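You operate a simulated robot arm through the tools that you are given. There is no shell and no other tool.

You are at the controls of a simulated two-armed robot. One attempt, no reset.

## Task
Join the felt ends on the white board with the green tape strip.
Fine: slide each end to the line and clamp it, then lay the strip over the join.

It is judged by the outcome, as a careful person would: the job done as asked, and still so three seconds after it is handed in. It fails if anything else is knocked over, pushed out of place, dropped, spilled or broken.

## Robot
Two 7-joint arms with fingered hands on one trunk that stands fixed in place. Base frame: the origin is at the foot of the trunk, x ahead of it, y to its left, z up; the work surface is at about z = 0.78. Readings come in m, degrees, newtons and seconds.
The left shoulder is at [0.05, 0.214, 0.869], the right one opposite. With the tool pointing down near the work surface each hand reaches from about 0.4 to 0.9 m from the base axis, measured 20 degrees to its own side. Payload 3 kg a hand.
Tool frame (each hand has its own): the origin (TCP) lies between the finger pads and is the grasp point; the fingertips stand 0.026 m ahead of it; z points along the fingers, y is the line along which they close. The gripper opens to 0.132 m. The gripper's body begins 0.073 m behind the TCP. The gripper is a hand of 3 fingers: y runs from the thumb to the fingers, the wrist lies at [0, 0, -0.229] in the tool frame, and closing takes about 1.5 s.
Orientation is that of the tool frame in the base frame, as [roll, pitch, yaw] about the fixed x, y, z axes, in that order (R = Rz(yaw) Ry(pitch) Rx(roll)). With the fingers straight down and closing along the base's y, the tool's x points along the base's -x, its y along +y and its z along -z.

## Interface
- The arms move only by the tool move_arm. It takes "left_series", "right_series" or both (then of equal length, played together; a hand with none holds still); each is a list of rows, each a list of 2 entries, a list of its own where there are three numbers: the shift along the tool's x, y, z in units of 150 mm (1.0 is 150 mm), then the turn, a rotation vector about the tool's x, y, z in units of 60 degrees (1.0 is 60 degrees). In form: [[[x, y, z], [ax, ay, az]], ...]. A call has 1 to 20 rows; each row is the pose to reach, as a shift and turn from the pose commanded when the call began, along the tool's axes at that moment. "left_fingers" and "right_fingers" are, for a hand that has rows, the opening, from 0 (shut) to 1 (fully open), set as the call begins (left out, the last holds). A call with a number of a shift or a turn outside -1 to 1 is refused whole. Each row takes 0.2 s and may step no farther than 0.05 m and 8.6 degrees from the row before; otherwise, or with a gripper value out of range, the whole call is refused. A pose out of reach is approached as far as the arm can. The call stops where the force on the tool passes 80 N (or 10 N more than at its start, if that is more) or the arm is blocked; 0.2 s more then pass. The fingers move at their own pace (about 0.072 m/s each) and stop on an object; they squeeze with about 29 N. The grip force told is the motor's: it shows also when the fingers shut on nothing. Time passes only in rows, and 0.2 s behind the last, so rows that repeat a pose let the fingers close. It gives the time, the measured TCP pose, the force on the tool (base axes), the opening and the grip force at its end, in the units of the frame above (readings bear some noise), with the torque about the TCP (base axes, N m) and any sound that the robot's microphone picked up.
- Cameras (640 x 400 px; columns grow to the right, rows downward): "scene" is now at [0.0175, 0.007, 1.512]; the picture's right is [-0.01, -1.00, 0.00], its down [-0.65, 0.01, -0.76] and it looks along [0.76, -0.01, -0.65] (base axes); focal length 333 px, centre (320, 200). "left" rides on the left gripper at [-0.062, 0.003, -0.092] in its tool frame; the picture's right is [-0.05, -1.00, 0.00], its down [0.83, -0.04, -0.56] and it looks along [0.55, -0.03, 0.83] (tool axes); focal length 230 px, centre (320, 200). "right" rides on the right gripper at [0.061, 0.003, -0.092] in its tool frame; the picture's right is [-0.05, 1.00, 0.00], its down [-0.83, -0.04, -0.56] and it looks along [-0.55, -0.03, 0.83] (tool axes); focal length 230 px, centre (320, 200). There is no depth. A picture from a camera that has moved, and an enlarged one, comes with that camera's place and axes in the base frame and with its lens. The place of the scene camera against the robot may be out by one fixed shift of up to 0.025 m in any direction.
- grab_frame(camera): a new picture of that camera. The clock stands still meanwhile.
- finger_targets(finger1, finger2, thumb_bend, hand): sets how far each is bent, from 0 (flat) to 1 (curled in); at 0.3 the hand is open as for a grip, at 0.7 the pads meet at the TCP. One left out holds its place. A second passes; each finger stops where it meets its share of the squeeze, and holds until it gets a number again. A gripper value or a shape takes the hand back. It gives what a move gives, with no picture; readings hold the bend of each and the force on the fingers (four entries, about 0 where the hand has none), thumb and palm.
- preshape(shape, hand): the hand has 3 fingers and takes this shape, open, in about a second: jaw (thumb against the fingers, like two jaws); tri (thumb and two fingers); tip (a fingertip pinch); poke (one finger out to press); point (the index stretched); flat (the hand flat); cup (the hand cupped); fist (a fist). The gripper value then closes the fingers along that shape, each until it touches; the sizes above hold for jaw. It gives what a move gives, with no picture.
- head_to(pan, tilt): turns the head with the scene camera to pan (to the left, within 86 degrees either way) and tilt (down, from -29 to 69), counted from straight ahead of the robot. It gives what a move gives.
- close_up(camera, box): a new picture of the part [left, top, right, bottom] of that camera's present view, enlarged. The clock stands still meanwhile.
- hand_in(): hands the job in; it is judged then, once.

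Nothing tells you positions but the pictures and the camera data. Unless the task says otherwise, let go and move clear before handing in.

The tools are called as a command line: name --argument value ..., lists and objects as JSON in quotes. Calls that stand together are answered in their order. move_arm: Moves the arms, as the interface text tells. Its arguments: {"type":"object","properties":{"left_series":{"type":"array","items":{"type":"array"}},"left_fingers":{"type":"number"},"right_series":{"type":"array","items":{"type":"array"}},"right_fingers":{"type":"number"}},"required":[]} The other tools are called the same way: preshape (shape, hand) gives the hand a shape; finger_targets (finger1, finger2, thumb_bend, hand) moves the fingers one by one; head_to (pan, tilt) turns the head that bears the scene camera; grab_frame (camera) takes a picture; close_up (camera, box) takes an enlarged picture of a part of a camera's view; hand_in () hands the job in.

At the start:

```text
t: 0.0
left_eef_pos: [0.5205, 0.1134, 1.1976]
left_ee_rot: [180.0, 0.0, 168.2]
left_force: [0.2, 0.2, 0.1]
left_wrist_torque: [0.01, -0.02, 0.0]
left_width: 0.1319
left_finger_force: 0.1
left_shape: jaw
left_bend: [0.3, 0.3, 0.3]
left_finger forces: [0.1, 0.0, 0.1, 0.0, 0.1, 0.0]
right_eef_pos: [0.5374, -0.3288, 1.1454]
right_ee_rot: [180.0, 0.0, 168.3]
right_force: [0.6, -0.5, -0.4]
right_wrist_torque: [0.0, -0.01, 0.0]
right_width: 0.1319
right_finger_force: 0.1
right_shape: jaw
right_bend: [0.3, 0.3, 0.3]
right_finger forces: [0.0, 0.0, 0.0, 0.0, 0.0, 0.0]
head pan, tilt: [-0.7, 40.4]
```

scene: 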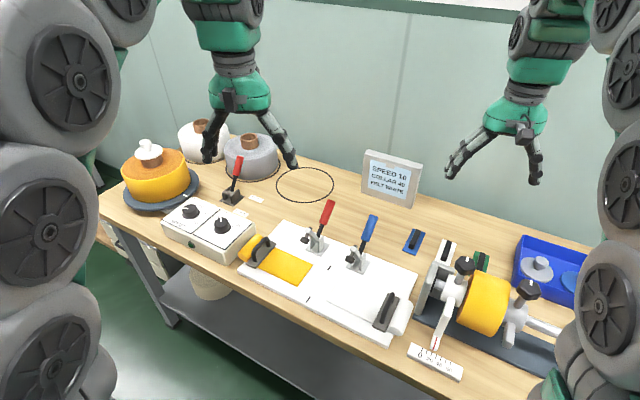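
right: 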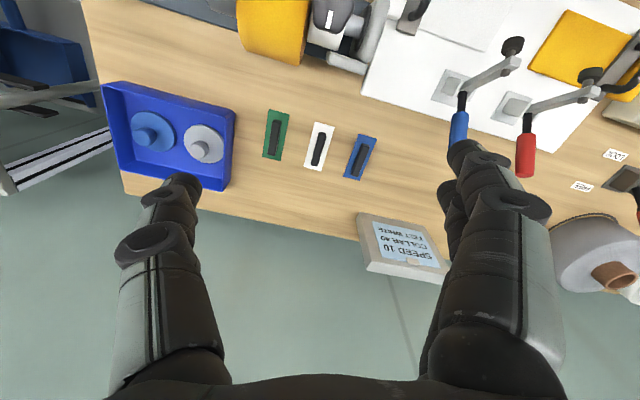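
left: 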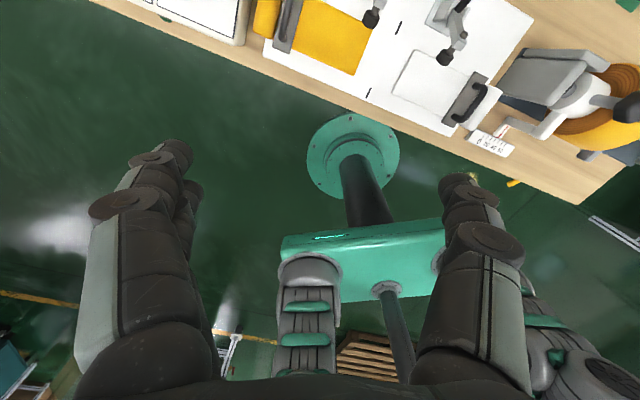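

The bench holds a white board with two felt ends (yellow at left, white at right), two toggle clamps (red and blue), and three tape strips (blue, white, green) behind it to the right. I'll look closer before moving anything.

close_up --camera "scene" --box '[220, 180, 440, 350]'

close_up --camera "scene" --box '[340, 180, 600, 380]'

close_up --camera "left" --box '[220, 0, 540, 160]'

close_up --camera "right" --box '[240, 0, 640, 220]'

```text
2.35 times, centred on (330, 265) of scene
camera zoom: at [0.0175, 0.007, 1.512], right [-0.01, -1.0, 0.0], down [-0.65, 0.01, -0.76], along [0.76, -0.01, -0.65], focal length 783 px, centre (296, 47)
```

zoom: 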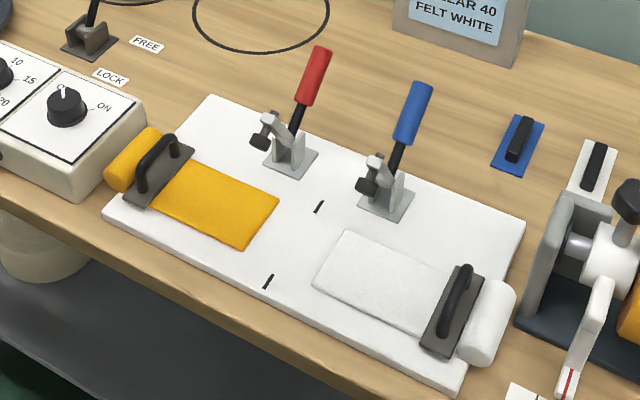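

```text
2.00 times, centred on (470, 280) of scene
camera zoom: at [0.0175, 0.007, 1.512], right [-0.01, -1.0, 0.0], down [-0.65, 0.01, -0.76], along [0.76, -0.01, -0.65], focal length 666 px, centre (20, 40)
```

zoom: 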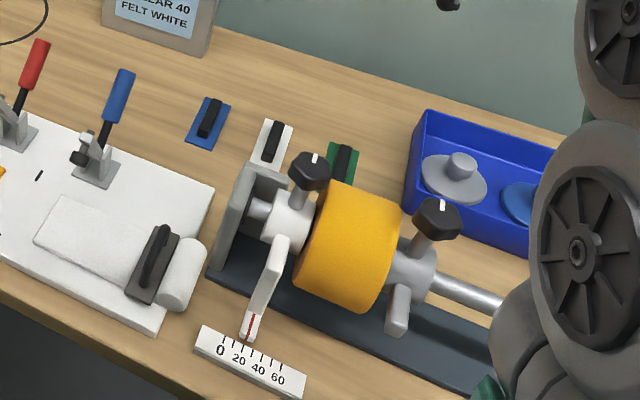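

```text
2.00 times, centred on (380, 80) of left
camera zoom: at [0.5821, 0.1027, 1.2878], right [-0.15, -0.99, 0.0], down [-0.82, 0.13, 0.56], along [-0.55, 0.08, -0.83], focal length 460 px, centre (200, 440)
```

zoom: 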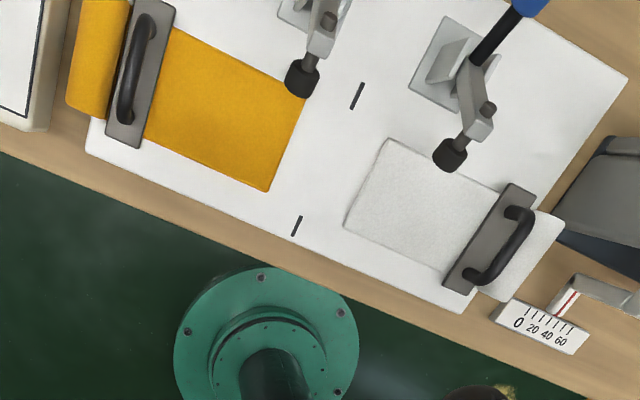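

```text
1.60 times, centred on (440, 110) of right
camera zoom: at [0.4775, -0.3141, 1.2384], right [0.25, 0.97, 0.0], down [0.8, -0.21, 0.56], along [0.54, -0.14, -0.83], focal length 368 px, centre (128, 344)
```

zoom: 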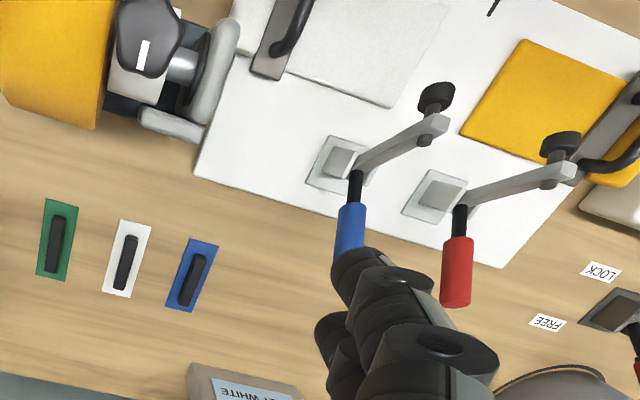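

The line marks on the board run about 30° off the base axes, and the scene camera looks to be about 16 mm off. Next I'm zooming in on the clamps and end handles to understand how the clamps work.

close_up --camera "scene" --box '[290, 190, 390, 280]'

close_up --camera "right" --box '[420, 20, 640, 200]'

close_up --camera "left" --box '[340, 0, 520, 140]'

close_up --camera "scene" --box '[180, 140, 290, 220]'

```text
4.44 times, centred on (340, 235) of scene
camera zoom: at [0.0175, 0.007, 1.512], right [-0.01, -1.0, 0.0], down [-0.65, 0.01, -0.76], along [0.76, -0.01, -0.65], focal length 1480 px, centre (231, 44)
```

zoom: 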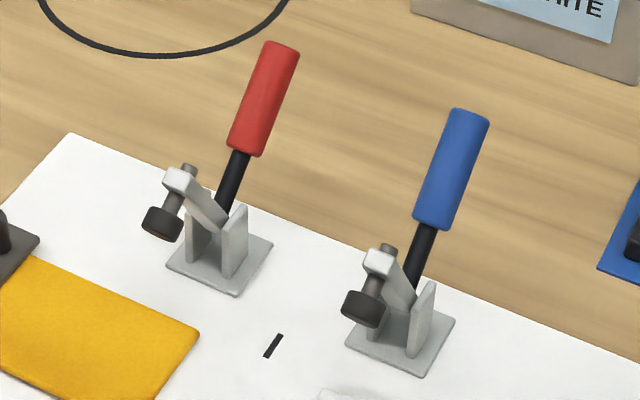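

```text
2.22 times, centred on (530, 110) of right
camera zoom: at [0.4775, -0.3141, 1.2384], right [0.25, 0.97, 0.0], down [0.8, -0.21, 0.56], along [0.54, -0.14, -0.83], focal length 511 px, centre (-147, 400)
```

zoom: 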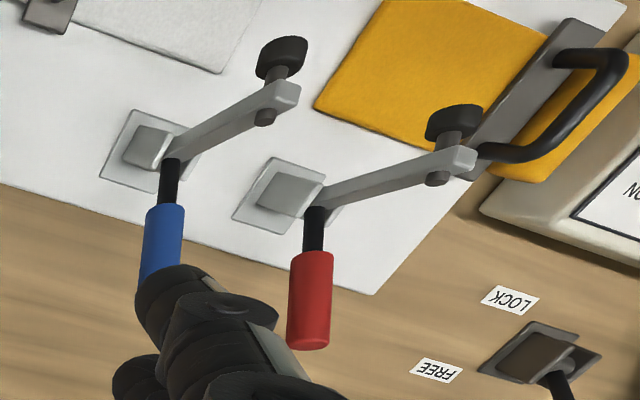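

```text
2.86 times, centred on (430, 70) of left
camera zoom: at [0.5821, 0.1027, 1.2878], right [-0.15, -0.99, 0.0], down [-0.82, 0.13, 0.56], along [-0.55, 0.08, -0.83], focal length 657 px, centre (6, 571)
```

zoom: 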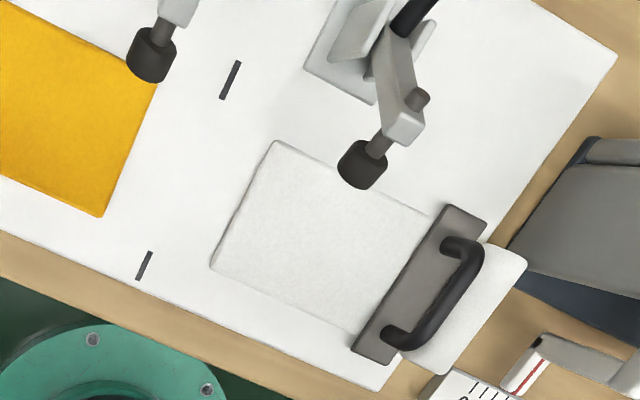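

```text
5.00 times, centred on (235, 180) of scene
camera zoom: at [0.0175, 0.007, 1.512], right [-0.01, -1.0, 0.0], down [-0.65, 0.01, -0.76], along [0.76, -0.01, -0.65], focal length 1664 px, centre (745, 300)
```

zoom: 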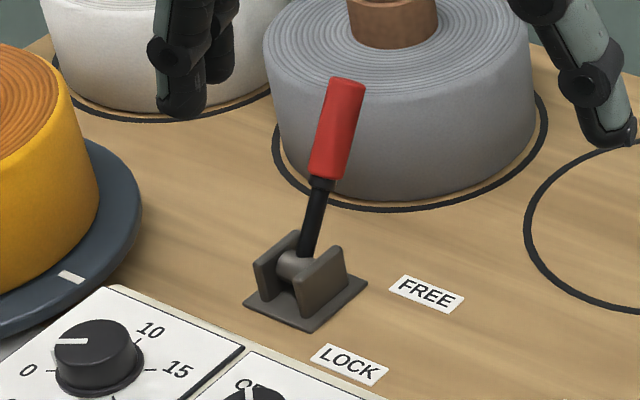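

The clamps are rigid levers: the rubber foot is raised toward me and the handle leans back, so pulling the handle toward the robot should press the foot down. Both felt ends lie about 4 cm short of the line. I'm moving the left hand above the yellow end's handle and turning it to the board's angle so I can measure from closer.

move_arm --left_series '[[[-0.139, 0.068, 0.15], [0, 0, 0.062]], [[-0.278, 0.136, 0.35], [0, 0, 0.124]], [[-0.417, 0.204, 0.55], [0, 0, 0.186]], [[-0.556, 0.272, 0.75], [0, 0, 0.247]], [[-0.695, 0.34, 0.95], [0, 0, 0.308]], [[-0.695, 0.34, 0.98], [0, 0, 0.308]]]'

grab_frame --camera "left"

grab_frame --camera "scene"

```text
t: 1.4
left_eef_pos: [0.634, 0.1436, 1.0505]
left_ee_rot: [180.0, 0.0, 149.7]
left_force: [0.6, 0.3, 0.3]
left_wrist_torque: [0.0, 0.04, 0.02]
left_width: 0.1318
left_finger_force: 0.1
left_shape: jaw
left_bend: [0.3, 0.3, 0.3]
left_finger forces: [0.1, 0.0, 0.0, 0.0, 0.0, 0.1]
right_eef_pos: [0.537, -0.329, 1.1457]
right_ee_rot: [179.9, 0.1, 168.3]
right_force: [-0.5, 0.2, -0.1]
right_wrist_torque: [0.02, 0.02, 0.0]
right_width: 0.132
right_finger_force: 0.1
right_shape: jaw
right_bend: [0.3, 0.3, 0.3]
right_finger forces: [0.1, 0.0, 0.0, 0.0, 0.0, 0.1]
head pan, tilt: [-0.7, 40.4]
```

```text
taken
camera left: at [0.6889, 0.113, 1.1412], right [-0.46, -0.89, 0.0], down [-0.74, 0.38, 0.55], along [-0.49, 0.25, -0.83], focal length 230 px, centre (320, 200)
```

left: 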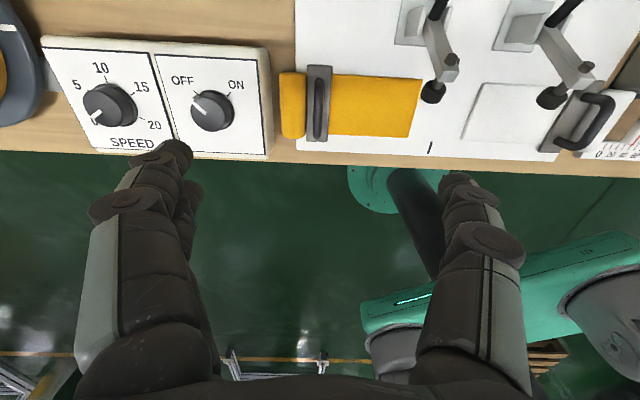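

```text
taken
```

scene: 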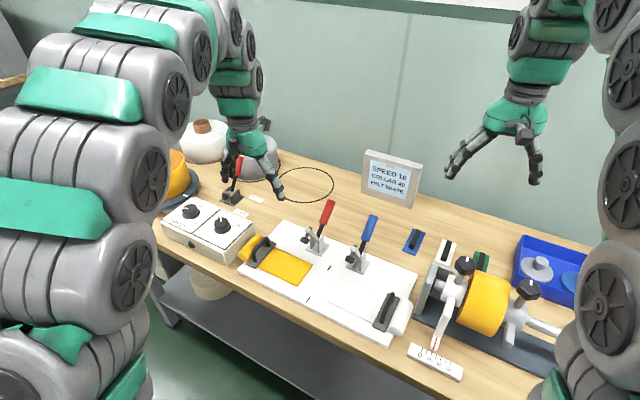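

close_up --camera "left" --box '[260, 40, 460, 165]'

close_up --camera "left" --box '[400, 0, 640, 165]'

close_up --camera "scene" --box '[225, 210, 305, 290]'

```text
3.20 times, centred on (360, 102) of left
camera zoom: at [0.6889, 0.113, 1.1412], right [-0.46, -0.89, 0.0], down [-0.74, 0.38, 0.55], along [-0.49, 0.25, -0.83], focal length 736 px, centre (192, 512)
```

zoom: 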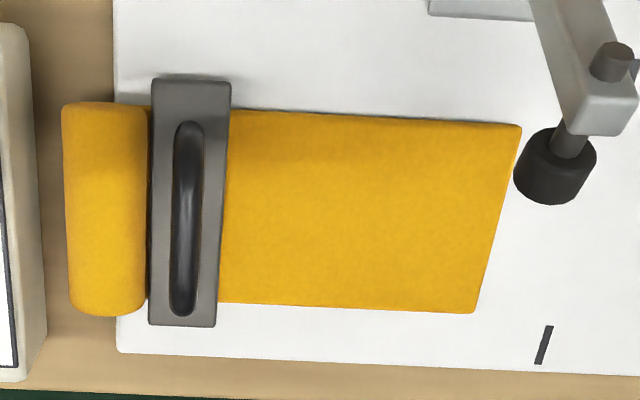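

```text
2.42 times, centred on (520, 82) of left
camera zoom: at [0.6889, 0.113, 1.1412], right [-0.46, -0.89, 0.0], down [-0.74, 0.38, 0.55], along [-0.49, 0.25, -0.83], focal length 558 px, centre (-165, 485)
```

zoom: 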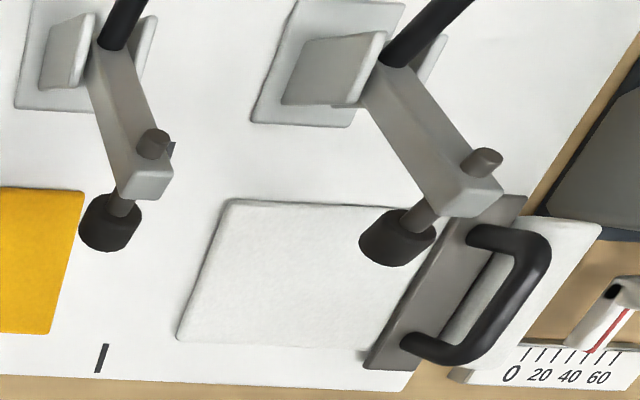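

```text
5.00 times, centred on (265, 250) of scene
camera zoom: at [0.0175, 0.007, 1.512], right [-0.01, -1.0, 0.0], down [-0.65, 0.01, -0.76], along [0.76, -0.01, -0.65], focal length 1664 px, centre (595, -50)
```

zoom: 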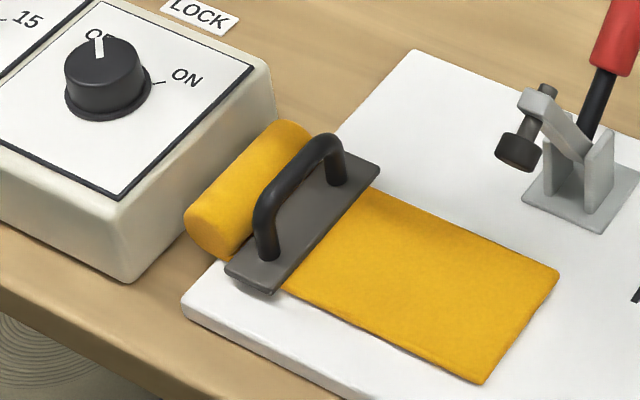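

The board top is at z≈0.80, with the line centre at about (0.542, -0.007). The yellow end's edge is about 40 mm from the line, and its handle bar is near (0.634, 0.142, 0.84). I'm going down part way with the fingers partly closed to refine this.

move_arm --left_series '[[[0.02, 0, 0.2], [0, 0, 0]], [[0.04, 0, 0.4], [0, 0, 0]], [[0.06, 0, 0.6], [0, 0, 0]], [[0.077, -0.007, 0.8], [0, 0, 0]]]' --left_fingers 0.25

grab_frame --camera "left"

close_up --camera "scene" --box '[200, 160, 320, 290]'

```text
t: 2.4
left_eef_pos: [0.6213, 0.146, 0.9295]
left_ee_rot: [180.0, -0.2, 149.7]
left_force: [0.2, 0.6, -0.2]
left_wrist_torque: [0.03, 0.01, -0.01]
left_width: 0.0333
left_finger_force: 0.1
left_shape: jaw
left_bend: [0.73, 0.73, 0.7]
left_finger forces: [0.1, 0.1, 0.0, 0.0, 0.0, 0.1]
right_eef_pos: [0.5378, -0.3294, 1.1455]
right_ee_rot: [-179.9, 0.0, 168.3]
right_force: [-0.7, 0.7, 0.1]
right_wrist_torque: [-0.03, -0.01, 0.01]
right_width: 0.1319
right_finger_force: 0.0
right_shape: jaw
right_bend: [0.3, 0.3, 0.3]
right_finger forces: [0.0, 0.0, 0.0, 0.1, 0.0, 0.0]
head pan, tilt: [-0.7, 40.4]
```

```text
taken
camera left: at [0.6772, 0.1168, 1.0194], right [-0.46, -0.89, 0.0], down [-0.74, 0.38, 0.56], along [-0.49, 0.25, -0.83], focal length 230 px, centre (320, 200)
```

left: 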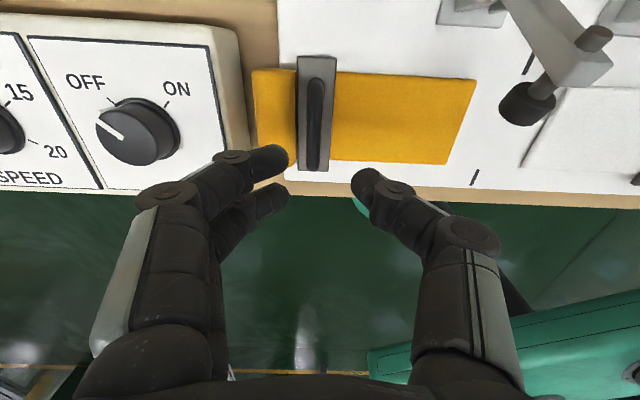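

```text
3.08 times, centred on (260, 225) of scene
camera zoom: at [0.0175, 0.007, 1.512], right [-0.01, -1.0, 0.0], down [-0.65, 0.01, -0.76], along [0.76, -0.01, -0.65], focal length 1024 px, centre (505, 123)
```

zoom: 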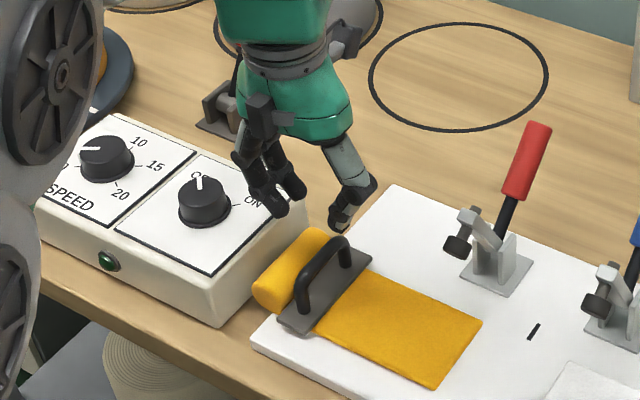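

close_up --camera "left" --box '[240, 40, 400, 210]'

```text
2.35 times, centred on (320, 125) of left
camera zoom: at [0.6772, 0.1168, 1.0194], right [-0.46, -0.89, 0.0], down [-0.74, 0.38, 0.56], along [-0.49, 0.25, -0.83], focal length 541 px, centre (320, 376)
```

zoom: 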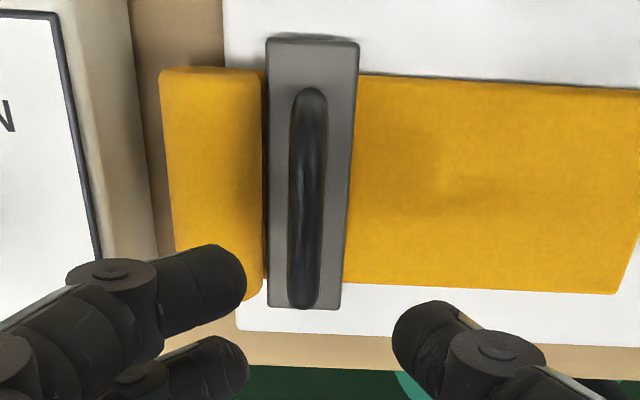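

The bar sits about 4.5 mm to the +v side of the fingers. I'll shift over, narrow the opening so the fingers clear the felt roll, and lower onto the bar.

move_arm --left_series '[[[0, 0.03, 0], [0, 0, 0]], [[0, 0.03, 0.1], [0, 0, 0]], [[0, 0.03, 0.2], [0, 0, 0]], [[0, 0.03, 0.3], [0, 0, 0]], [[0, 0.03, 0.4], [0, 0, 0]], [[0, 0.03, 0.45], [0, 0, 0]], [[0, 0.03, 0.497], [0, 0, 0]]]' --left_fingers 0.18

grab_frame --camera "left"

close_up --camera "scene" --box '[220, 200, 320, 290]'

```text
t: 4.0
left_eef_pos: [0.6253, 0.1507, 0.8546]
left_ee_rot: [180.0, 0.1, 149.7]
left_force: [0.6, 0.8, 1.2]
left_wrist_torque: [0.02, -0.01, 0.02]
left_width: 0.0242
left_finger_force: 0.1
left_shape: jaw
left_bend: [0.73, 0.73, 0.7]
left_finger forces: [0.0, 0.1, 0.1, 0.0, 0.0, 0.0]
right_eef_pos: [0.5368, -0.3296, 1.1447]
right_ee_rot: [180.0, 0.0, 168.3]
right_force: [-0.3, -0.2, -0.8]
right_wrist_torque: [-0.01, 0.02, 0.0]
right_width: 0.1318
right_finger_force: 0.0
right_shape: jaw
right_bend: [0.3, 0.3, 0.3]
right_finger forces: [0.1, 0.1, 0.0, 0.0, 0.0, 0.0]
head pan, tilt: [-0.7, 40.4]
```

```text
taken
camera left: at [0.6798, 0.1209, 0.9461], right [-0.46, -0.89, 0.0], down [-0.74, 0.38, 0.56], along [-0.49, 0.25, -0.83], focal length 230 px, centre (320, 200)
```

left: 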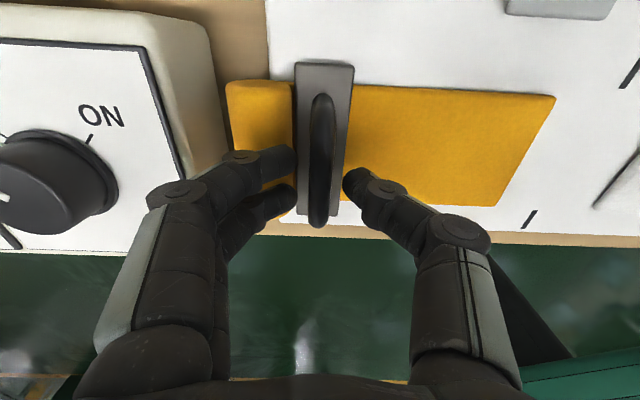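

```text
4.44 times, centred on (270, 245) of scene
camera zoom: at [0.0175, 0.007, 1.512], right [-0.01, -1.0, 0.0], down [-0.65, 0.01, -0.76], along [0.76, -0.01, -0.65], focal length 1480 px, centre (542, 0)
```

zoom: 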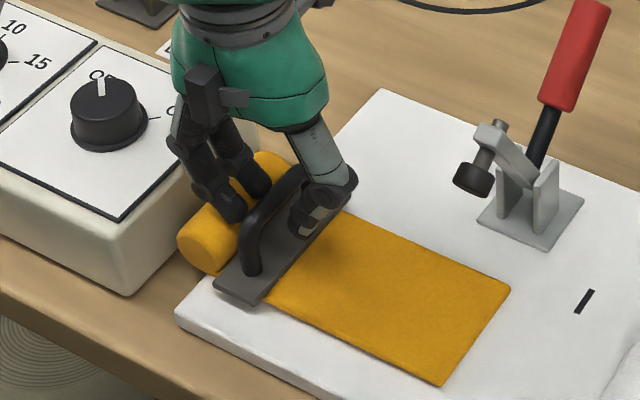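

The fingers straddle the bar without touching anything. Closing them on the handle now.

move_arm --left_series '[[[0, 0, 0], [0, 0, 0]], [[0, 0, 0], [0, 0, 0]], [[0, 0, 0], [0, 0, 0]], [[0, 0, 0], [0, 0, 0]], [[0, 0, 0], [0, 0, 0]]]' --left_fingers 0.0

grab_frame --camera "left"

```text
t: 5.2
left_eef_pos: [0.6245, 0.1506, 0.8548]
left_ee_rot: [-180.0, -0.2, 149.9]
left_force: [-0.5, -0.8, -23.2]
left_wrist_torque: [0.0, -0.01, 0.02]
left_width: 0.0012
left_finger_force: 29.0
left_shape: jaw
left_bend: [0.7, 0.7, 0.7]
left_finger forces: [13.0, 13.0, 0.0, 0.0, 26.5, 0.0]
right_eef_pos: [0.5376, -0.3289, 1.1452]
right_ee_rot: [179.9, 0.1, 168.3]
right_force: [0.4, -0.5, 0.1]
right_wrist_torque: [-0.03, -0.02, -0.01]
right_width: 0.1318
right_finger_force: 0.0
right_shape: jaw
right_bend: [0.3, 0.3, 0.3]
right_finger forces: [0.0, 0.0, 0.1, 0.0, 0.0, 0.0]
head pan, tilt: [-0.7, 40.4]
```

```text
taken
camera left: at [0.6797, 0.121, 0.9458], right [-0.46, -0.89, 0.0], down [-0.74, 0.38, 0.56], along [-0.49, 0.25, -0.83], focal length 230 px, centre (320, 200)
```

left: 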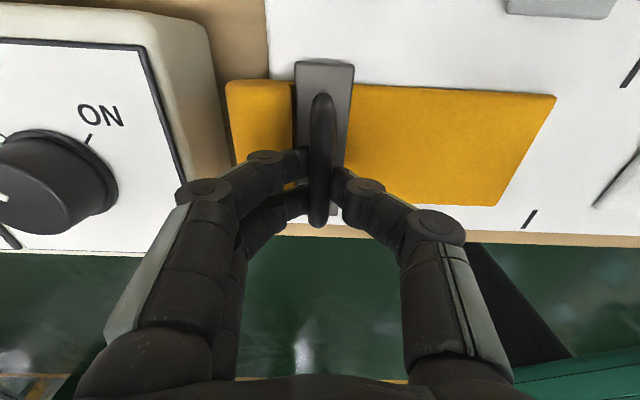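

The width reads almost shut and there is 23 N of vertical force, so the fingers may have met under the bar instead of on it. I'm looking closer before sliding.

close_up --camera "left" --box '[240, 60, 400, 240]'

close_up --camera "scene" --box '[240, 220, 300, 270]'

```text
2.22 times, centred on (320, 150) of left
camera zoom: at [0.6797, 0.121, 0.9458], right [-0.46, -0.89, 0.0], down [-0.74, 0.38, 0.56], along [-0.49, 0.25, -0.83], focal length 511 px, centre (320, 311)
```

zoom: 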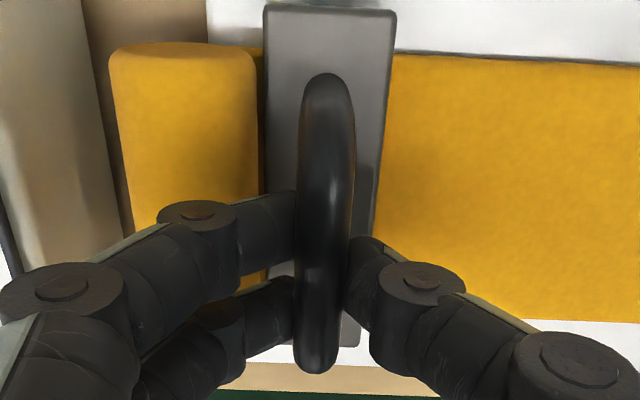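

```text
8.00 times, centred on (270, 245) of scene
camera zoom: at [0.0177, 0.0071, 1.5119], right [-0.01, -1.0, 0.0], down [-0.65, 0.01, -0.76], along [0.76, -0.01, -0.65], focal length 2663 px, centre (720, -160)
```

zoom: 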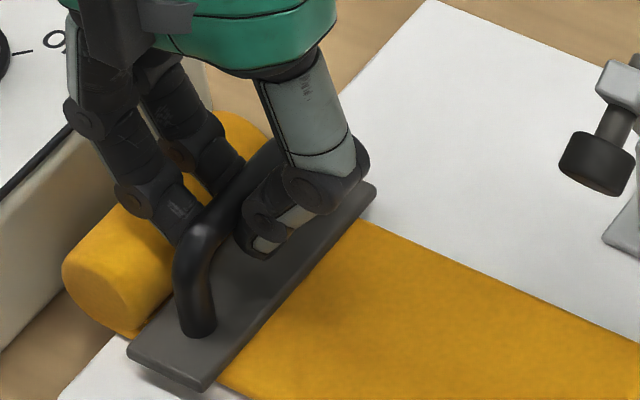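

The fingertips are curled slightly under the bar and pushing it up. I'll open a little, lower about 7 mm so the pads sit on the bar properly, and close again.

move_arm --left_series '[[[0, 0, 0], [0, 0, 0]], [[0, 0, 0], [0, 0, 0]], [[0, 0, 0.025], [0, 0, 0]], [[0, 0, 0.05], [0, 0, 0]]]' --left_fingers 0.15

move_arm --left_series '[[[0, 0, 0], [0, 0, 0]], [[0, 0, 0], [0, 0, 0]], [[0, 0, 0], [0, 0, 0]], [[0, 0, 0], [0, 0, 0]]]' --left_fingers 0.0

grab_frame --camera "left"

close_up --camera "scene" --box '[240, 220, 300, 270]'

```text
t: 6.2
left_eef_pos: [0.6253, 0.1491, 0.8491]
left_ee_rot: [180.0, 0.0, 149.8]
left_force: [-1.5, -1.3, 5.0]
left_wrist_torque: [0.07, -0.06, 0.01]
left_width: 0.0194
left_finger_force: 0.0
left_shape: jaw
left_bend: [0.73, 0.73, 0.7]
left_finger forces: [2.3, 2.4, 0.0, 0.1, 0.1, 0.0]
right_eef_pos: [0.5362, -0.3293, 1.1453]
right_ee_rot: [-179.9, 0.0, 168.3]
right_force: [0.7, -0.3, 0.3]
right_wrist_torque: [-0.04, -0.01, 0.01]
right_width: 0.132
right_finger_force: 0.0
right_shape: jaw
right_bend: [0.3, 0.3, 0.3]
right_finger forces: [0.0, 0.1, 0.0, 0.1, 0.1, 0.0]
head pan, tilt: [-0.7, 40.4]
```

```text
t: 7.2
left_eef_pos: [0.6247, 0.1503, 0.8463]
left_ee_rot: [-179.8, -0.1, 149.8]
left_force: [-9.2, -15.2, -15.8]
left_wrist_torque: [-0.09, -0.01, 0.03]
left_width: 0.0
left_finger_force: 28.8
left_shape: jaw
left_bend: [0.72, 0.73, 0.65]
left_finger forces: [8.8, 8.5, 0.0, 0.0, 31.6, 0.0]
right_eef_pos: [0.5384, -0.3289, 1.1446]
right_ee_rot: [-180.0, 0.0, 168.3]
right_force: [0.9, 0.1, 0.9]
right_wrist_torque: [0.01, 0.0, 0.02]
right_width: 0.132
right_finger_force: 0.0
right_shape: jaw
right_bend: [0.3, 0.3, 0.3]
right_finger forces: [0.0, 0.0, 0.0, 0.0, 0.0, 0.0]
head pan, tilt: [-0.7, 40.4]
```

```text
taken
camera left: at [0.6799, 0.1203, 0.9383], right [-0.46, -0.89, 0.0], down [-0.74, 0.38, 0.56], along [-0.5, 0.25, -0.83], focal length 230 px, centre (320, 200)
```

left: 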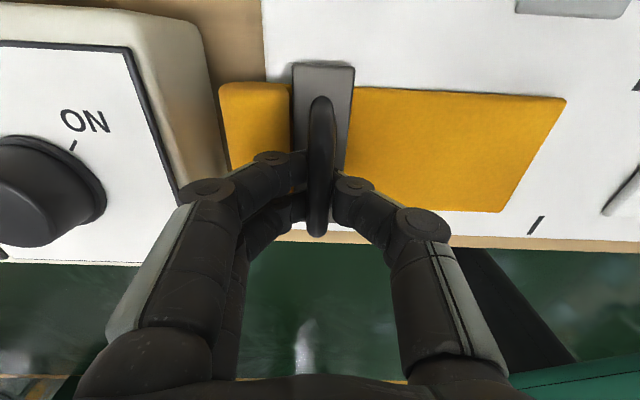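

```text
8.00 times, centred on (270, 245) of scene
camera zoom: at [0.0175, 0.0068, 1.512], right [-0.01, -1.0, 0.0], down [-0.65, 0.01, -0.76], along [0.76, -0.01, -0.65], focal length 2663 px, centre (720, -160)
```

zoom: 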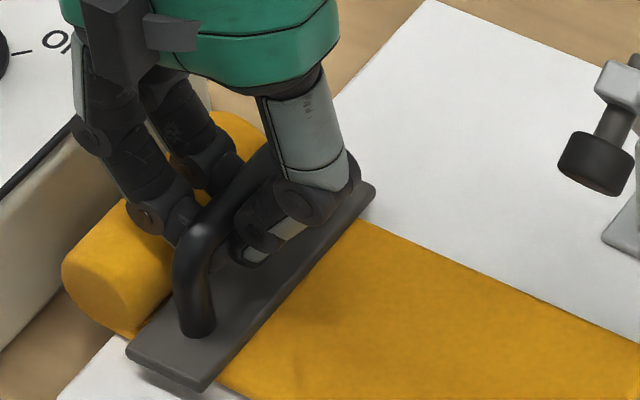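

The fingers shut fully, so they meet below the bar and it sits higher than I judged, at roughly z 0.86. I'll open, rise about 2 cm and close again; a correct grip should read about 12 mm width.

move_arm --left_series '[[[0, 0, 0], [0, 0, 0]], [[0, 0, 0], [0, 0, 0]], [[0, 0, -0.04], [0, 0, 0]], [[0, 0, -0.08], [0, 0, 0]], [[0, 0, -0.12], [0, 0, 0]]]' --left_fingers 0.2

move_arm --left_series '[[[0, 0, 0], [0, 0, 0]], [[0, 0, 0], [0, 0, 0]], [[0, 0, 0], [0, 0, 0]], [[0, 0, 0], [0, 0, 0]]]' --left_fingers 0.0

grab_frame --camera "left"

close_up --camera "scene" --box '[240, 220, 300, 270]'

```text
t: 8.4
left_eef_pos: [0.6242, 0.1512, 0.8658]
left_ee_rot: [180.0, 0.1, 149.7]
left_force: [-0.3, 0.5, -0.1]
left_wrist_torque: [-0.03, -0.04, -0.03]
left_width: 0.0263
left_finger_force: 0.2
left_shape: jaw
left_bend: [0.73, 0.73, 0.7]
left_finger forces: [0.0, 0.0, 0.1, 0.1, 0.0, 0.0]
right_eef_pos: [0.5376, -0.3284, 1.1447]
right_ee_rot: [-179.9, 0.0, 168.3]
right_force: [0.7, 0.1, 0.0]
right_wrist_torque: [0.0, 0.02, 0.01]
right_width: 0.1316
right_finger_force: 0.0
right_shape: jaw
right_bend: [0.3, 0.3, 0.3]
right_finger forces: [0.0, 0.0, 0.1, 0.1, 0.0, 0.0]
head pan, tilt: [-0.7, 40.4]
```

```text
t: 9.4
left_eef_pos: [0.6249, 0.1503, 0.8669]
left_ee_rot: [180.0, 0.0, 149.8]
left_force: [0.4, 0.5, 8.6]
left_wrist_torque: [0.03, -0.01, -0.02]
left_width: 0.0055
left_finger_force: 28.4
left_shape: jaw
left_bend: [0.71, 0.71, 0.7]
left_finger forces: [12.9, 13.0, 0.0, 0.0, 25.2, 0.0]
right_eef_pos: [0.5365, -0.3296, 1.1463]
right_ee_rot: [180.0, -0.1, 168.3]
right_force: [0.7, 0.3, -0.4]
right_wrist_torque: [-0.01, -0.02, -0.05]
right_width: 0.1316
right_finger_force: 0.0
right_shape: jaw
right_bend: [0.3, 0.3, 0.3]
right_finger forces: [0.1, 0.0, 0.0, 0.0, 0.1, 0.1]
head pan, tilt: [-0.7, 40.4]
```

```text
taken
camera left: at [0.68, 0.1213, 0.9574], right [-0.46, -0.89, 0.0], down [-0.74, 0.38, 0.55], along [-0.49, 0.25, -0.83], focal length 230 px, centre (320, 200)
```

left: 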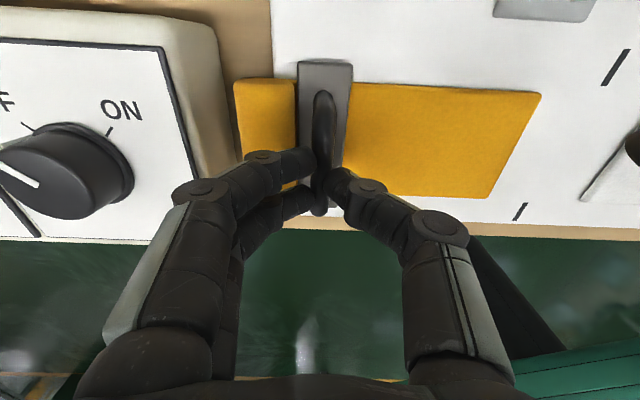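

```text
8.00 times, centred on (270, 245) of scene
camera zoom: at [0.0174, 0.007, 1.512], right [-0.01, -1.0, 0.0], down [-0.65, 0.01, -0.76], along [0.76, -0.01, -0.65], focal length 2663 px, centre (720, -160)
```

zoom: 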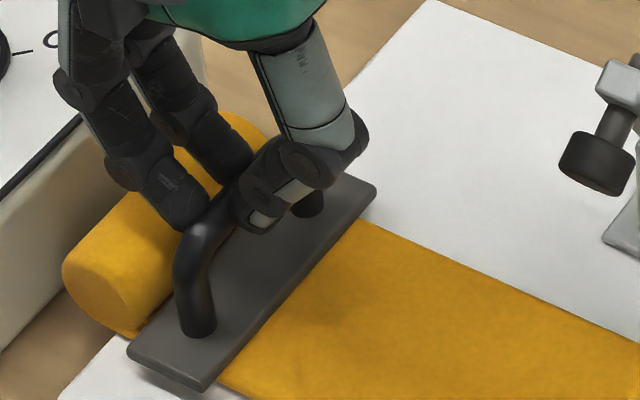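

Now the pads pinch just above the bar's centre, with the force pointing up. About 3.5 mm lower should be centred, so I'm re-gripping there.

move_arm --left_series '[[[0, 0, 0], [0, 0, 0]], [[0, 0, 0], [0, 0, 0]], [[0, 0, 0.023], [0, 0, 0]]]' --left_fingers 0.18

move_arm --left_series '[[[0, 0, 0], [0, 0, 0]], [[0, 0, 0], [0, 0, 0]], [[0, 0, 0], [0, 0, 0]], [[0, 0, 0], [0, 0, 0]]]' --left_fingers 0.0

```text
t: 10.2
left_eef_pos: [0.6254, 0.153, 0.8637]
left_ee_rot: [-180.0, 0.0, 149.7]
left_force: [-0.4, -0.3, 0.4]
left_wrist_torque: [0.03, 0.01, -0.03]
left_width: 0.0239
left_finger_force: 0.0
left_shape: jaw
left_bend: [0.73, 0.73, 0.7]
left_finger forces: [0.0, 0.0, 0.1, 0.0, 0.1, 0.0]
right_eef_pos: [0.5374, -0.3286, 1.1456]
right_ee_rot: [-180.0, 0.0, 168.2]
right_force: [-0.1, 0.1, 0.3]
right_wrist_torque: [-0.02, 0.0, -0.01]
right_width: 0.1321
right_finger_force: 0.1
right_shape: jaw
right_bend: [0.3, 0.3, 0.3]
right_finger forces: [0.0, 0.0, 0.0, 0.0, 0.0, 0.0]
head pan, tilt: [-0.7, 40.4]
```

```text
t: 11.2
left_eef_pos: [0.6251, 0.151, 0.8629]
left_ee_rot: [-180.0, 0.0, 149.8]
left_force: [0.2, 0.3, -2.0]
left_wrist_torque: [0.02, -0.04, -0.01]
left_width: 0.0067
left_finger_force: 29.3
left_shape: jaw
left_bend: [0.71, 0.71, 0.7]
left_finger forces: [12.8, 12.7, 0.0, 0.0, 25.1, 0.0]
right_eef_pos: [0.5367, -0.3296, 1.1447]
right_ee_rot: [180.0, -0.1, 168.3]
right_force: [-0.4, -0.1, -0.6]
right_wrist_torque: [0.01, -0.01, -0.02]
right_width: 0.132
right_finger_force: 0.1
right_shape: jaw
right_bend: [0.3, 0.3, 0.3]
right_finger forces: [0.0, 0.0, 0.0, 0.0, 0.0, 0.0]
head pan, tilt: [-0.7, 40.4]
```

The grip is balanced, with about zero vertical force. Sliding the yellow end 20 mm toward the line, then checking.

move_arm --left_series '[[[0, -0.03, 0], [0, 0, 0]], [[0, -0.06, 0], [0, 0, 0]], [[0, -0.09, 0], [0, 0, 0]], [[0, -0.133, 0], [0, 0, 0]], [[0, -0.133, 0], [0, 0, 0]]]'

grab_frame --camera "left"

close_up --camera "scene" --box '[220, 200, 360, 300]'

```text
t: 12.4
left_eef_pos: [0.6144, 0.1335, 0.8621]
left_ee_rot: [179.9, 0.0, 149.7]
left_force: [0.3, -1.8, 5.1]
left_wrist_torque: [-0.04, -0.05, -0.02]
left_width: 0.0065
left_finger_force: 28.7
left_shape: jaw
left_bend: [0.71, 0.71, 0.7]
left_finger forces: [13.8, 13.4, 0.1, 0.0, 28.8, 0.0]
right_eef_pos: [0.5369, -0.3297, 1.1454]
right_ee_rot: [-180.0, 0.0, 168.2]
right_force: [0.9, 0.0, 0.9]
right_wrist_torque: [-0.01, -0.01, 0.01]
right_width: 0.1317
right_finger_force: 0.0
right_shape: jaw
right_bend: [0.3, 0.3, 0.3]
right_finger forces: [0.1, 0.0, 0.0, 0.0, 0.1, 0.0]
head pan, tilt: [-0.7, 40.4]
```

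```text
taken
camera left: at [0.6697, 0.1042, 0.9531], right [-0.46, -0.89, 0.0], down [-0.74, 0.38, 0.56], along [-0.49, 0.25, -0.83], focal length 230 px, centre (320, 200)
```

left: 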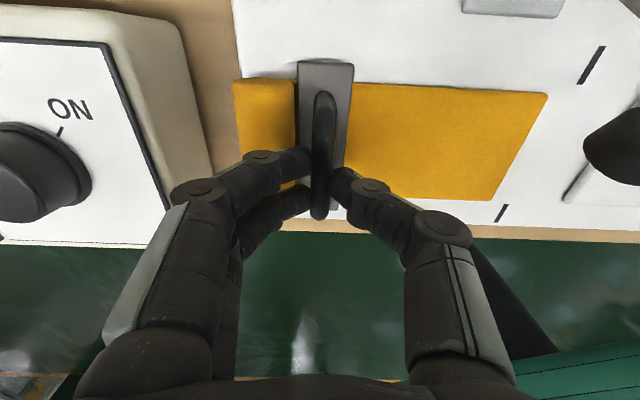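

```text
4.00 times, centred on (290, 250) of scene
camera zoom: at [0.0174, 0.007, 1.512], right [-0.01, -1.0, 0.0], down [-0.65, 0.01, -0.76], along [0.76, -0.01, -0.65], focal length 1332 px, centre (440, 0)
```

zoom: 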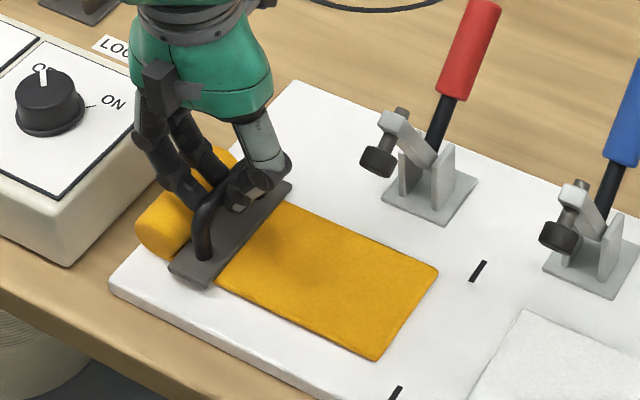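

The end slides with the hand. Both marks and the felt edge are now in view, so I'll measure what's left.

close_up --camera "left" --box '[440, 30, 640, 240]'

```text
1.90 times, centred on (540, 135) of left
camera zoom: at [0.6697, 0.1042, 0.9531], right [-0.46, -0.89, 0.0], down [-0.74, 0.38, 0.56], along [-0.49, 0.25, -0.83], focal length 438 px, centre (-99, 324)
```

zoom: 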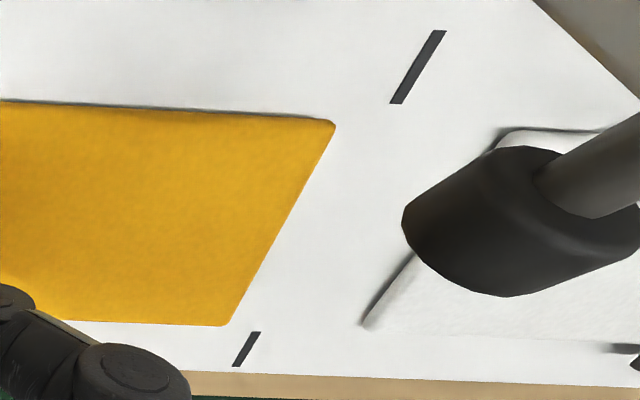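

close_up --camera "scene" --box '[270, 245, 340, 305]'

close_up --camera "left" --box '[480, 30, 640, 130]'

close_up --camera "left" --box '[440, 160, 560, 240]'

```text
6.67 times, centred on (305, 275) of scene
camera zoom: at [0.0174, 0.007, 1.512], right [-0.01, -1.0, 0.0], down [-0.65, 0.01, -0.76], along [0.76, -0.01, -0.65], focal length 2219 px, centre (420, -300)
```

zoom: 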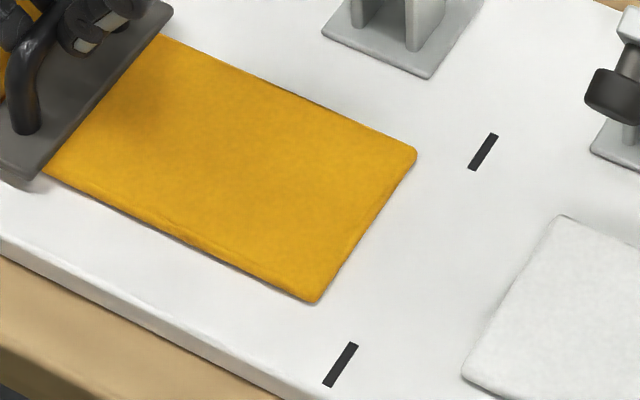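

```text
4.00 times, centred on (560, 80) of left
camera zoom: at [0.6697, 0.1042, 0.9531], right [-0.46, -0.89, 0.0], down [-0.74, 0.38, 0.56], along [-0.49, 0.25, -0.83], focal length 920 px, centre (-640, 680)
```

zoom: 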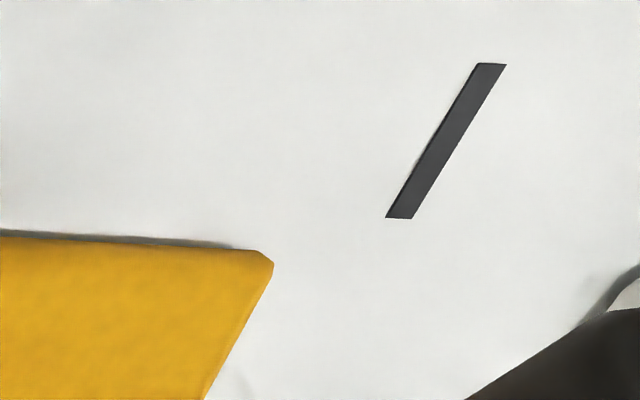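

```text
5.00 times, centred on (500, 200) of left
camera zoom: at [0.6697, 0.1042, 0.9531], right [-0.46, -0.89, 0.0], down [-0.74, 0.38, 0.56], along [-0.49, 0.25, -0.83], focal length 1150 px, centre (-580, 200)
```

zoom: 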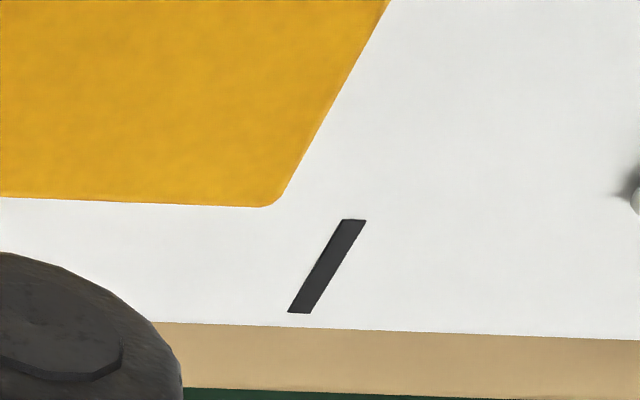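

About 20 mm remain. Moving 18 mm more, then measuring again close to the line.

move_arm --left_series '[[[0, -0.03, 0], [0, 0, 0]], [[0, -0.06, 0], [0, 0, 0]], [[0, -0.09, 0], [0, 0, 0]], [[0, -0.12, 0], [0, 0, 0]], [[0, -0.12, 0], [0, 0, 0]]]'

close_up --camera "scene" --box '[270, 245, 340, 305]'

grab_frame --camera "left"

close_up --camera "left" --box '[440, 30, 640, 240]'

```text
t: 13.6
left_eef_pos: [0.6065, 0.1177, 0.8622]
left_ee_rot: [180.0, 0.1, 149.8]
left_force: [1.8, -0.3, 6.5]
left_wrist_torque: [-0.02, 0.0, -0.01]
left_width: 0.0066
left_finger_force: 28.8
left_shape: jaw
left_bend: [0.71, 0.71, 0.7]
left_finger forces: [14.2, 13.9, 0.0, 0.0, 29.0, 0.0]
right_eef_pos: [0.5374, -0.3304, 1.1461]
right_ee_rot: [180.0, 0.0, 168.2]
right_force: [0.2, -0.2, 0.2]
right_wrist_torque: [0.01, 0.01, -0.02]
right_width: 0.1321
right_finger_force: 0.1
right_shape: jaw
right_bend: [0.3, 0.3, 0.3]
right_finger forces: [0.1, 0.0, 0.1, 0.0, 0.1, 0.0]
head pan, tilt: [-0.7, 40.4]
```

```text
6.67 times, centred on (305, 275) of scene
camera zoom: at [0.0174, 0.007, 1.512], right [-0.01, -1.0, 0.0], down [-0.65, 0.01, -0.76], along [0.76, -0.01, -0.65], focal length 2219 px, centre (420, -300)
```

zoom: 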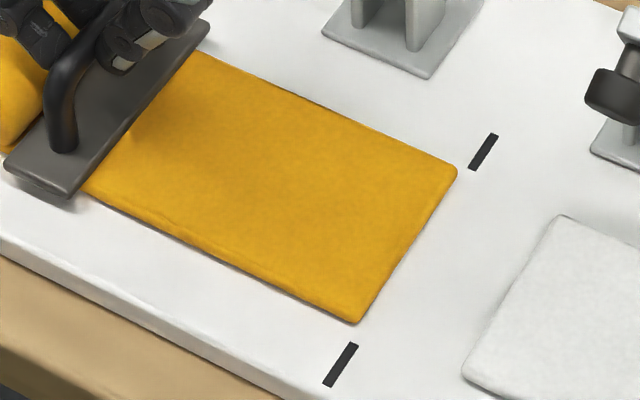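

```text
taken
camera left: at [0.6608, 0.0886, 0.9531], right [-0.46, -0.89, 0.0], down [-0.74, 0.38, 0.56], along [-0.49, 0.25, -0.83], focal length 230 px, centre (320, 200)
```

left: 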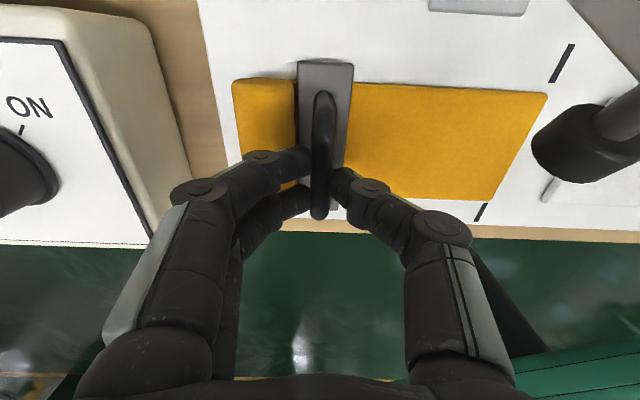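

```text
1.90 times, centred on (540, 135) of left
camera zoom: at [0.6608, 0.0886, 0.9531], right [-0.46, -0.89, 0.0], down [-0.74, 0.38, 0.56], along [-0.49, 0.25, -0.83], focal length 438 px, centre (-99, 324)
```

zoom: 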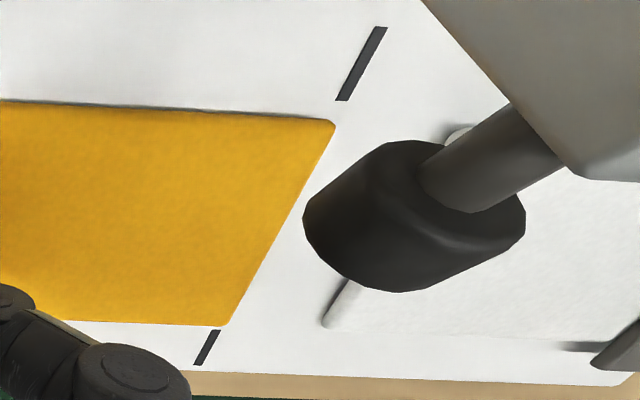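

close_up --camera "scene" --box '[298, 258, 330, 278]'

close_up --camera "scene" --box '[290, 278, 322, 298]'

close_up --camera "left" --box '[520, 30, 600, 130]'

close_up --camera "left" --box '[450, 180, 530, 230]'

```text
16.00 times, centred on (314, 268) of scene
camera zoom: at [0.0174, 0.007, 1.512], right [-0.01, -1.0, 0.0], down [-0.65, 0.01, -0.76], along [0.76, -0.01, -0.65], focal length 5326 px, centre (416, -888)
```

zoom: 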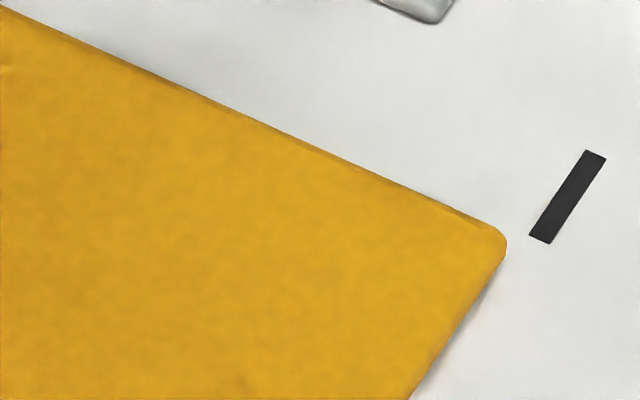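

```text
16.00 times, centred on (306, 288) of scene
camera zoom: at [0.0174, 0.007, 1.512], right [-0.01, -1.0, 0.0], down [-0.65, 0.01, -0.76], along [0.76, -0.01, -0.65], focal length 5326 px, centre (544, -1208)
```

zoom: 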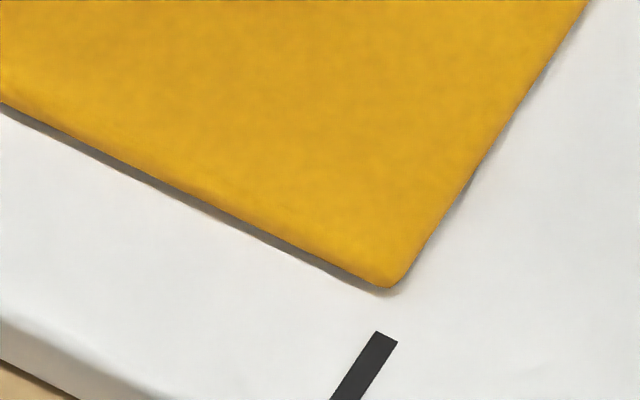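

```text
4.00 times, centred on (560, 80) of left
camera zoom: at [0.6608, 0.0886, 0.9531], right [-0.46, -0.89, 0.0], down [-0.74, 0.38, 0.56], along [-0.49, 0.25, -0.83], focal length 920 px, centre (-640, 680)
```

zoom: 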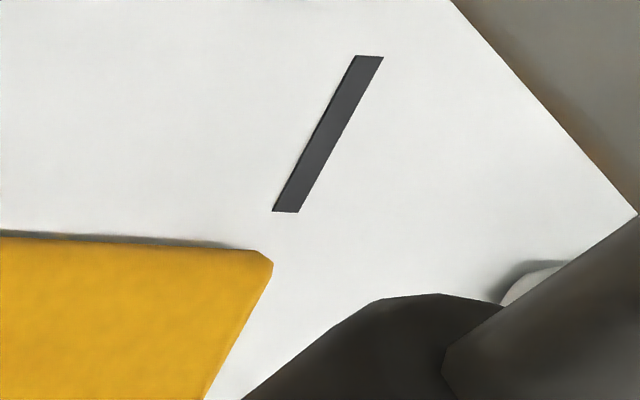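

```text
8.00 times, centred on (490, 205) of left
camera zoom: at [0.6608, 0.0886, 0.9531], right [-0.46, -0.89, 0.0], down [-0.74, 0.38, 0.56], along [-0.49, 0.25, -0.83], focal length 1841 px, centre (-1040, 160)
```

zoom: 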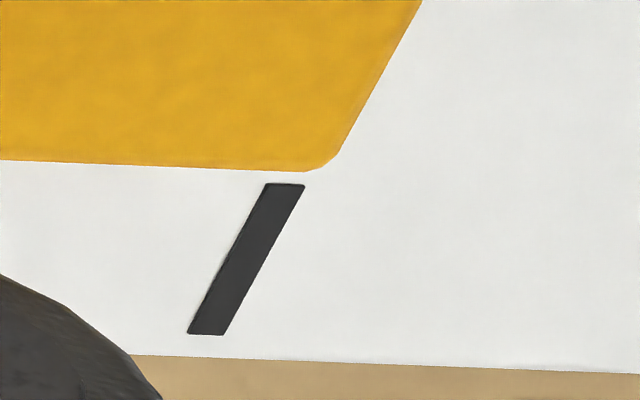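

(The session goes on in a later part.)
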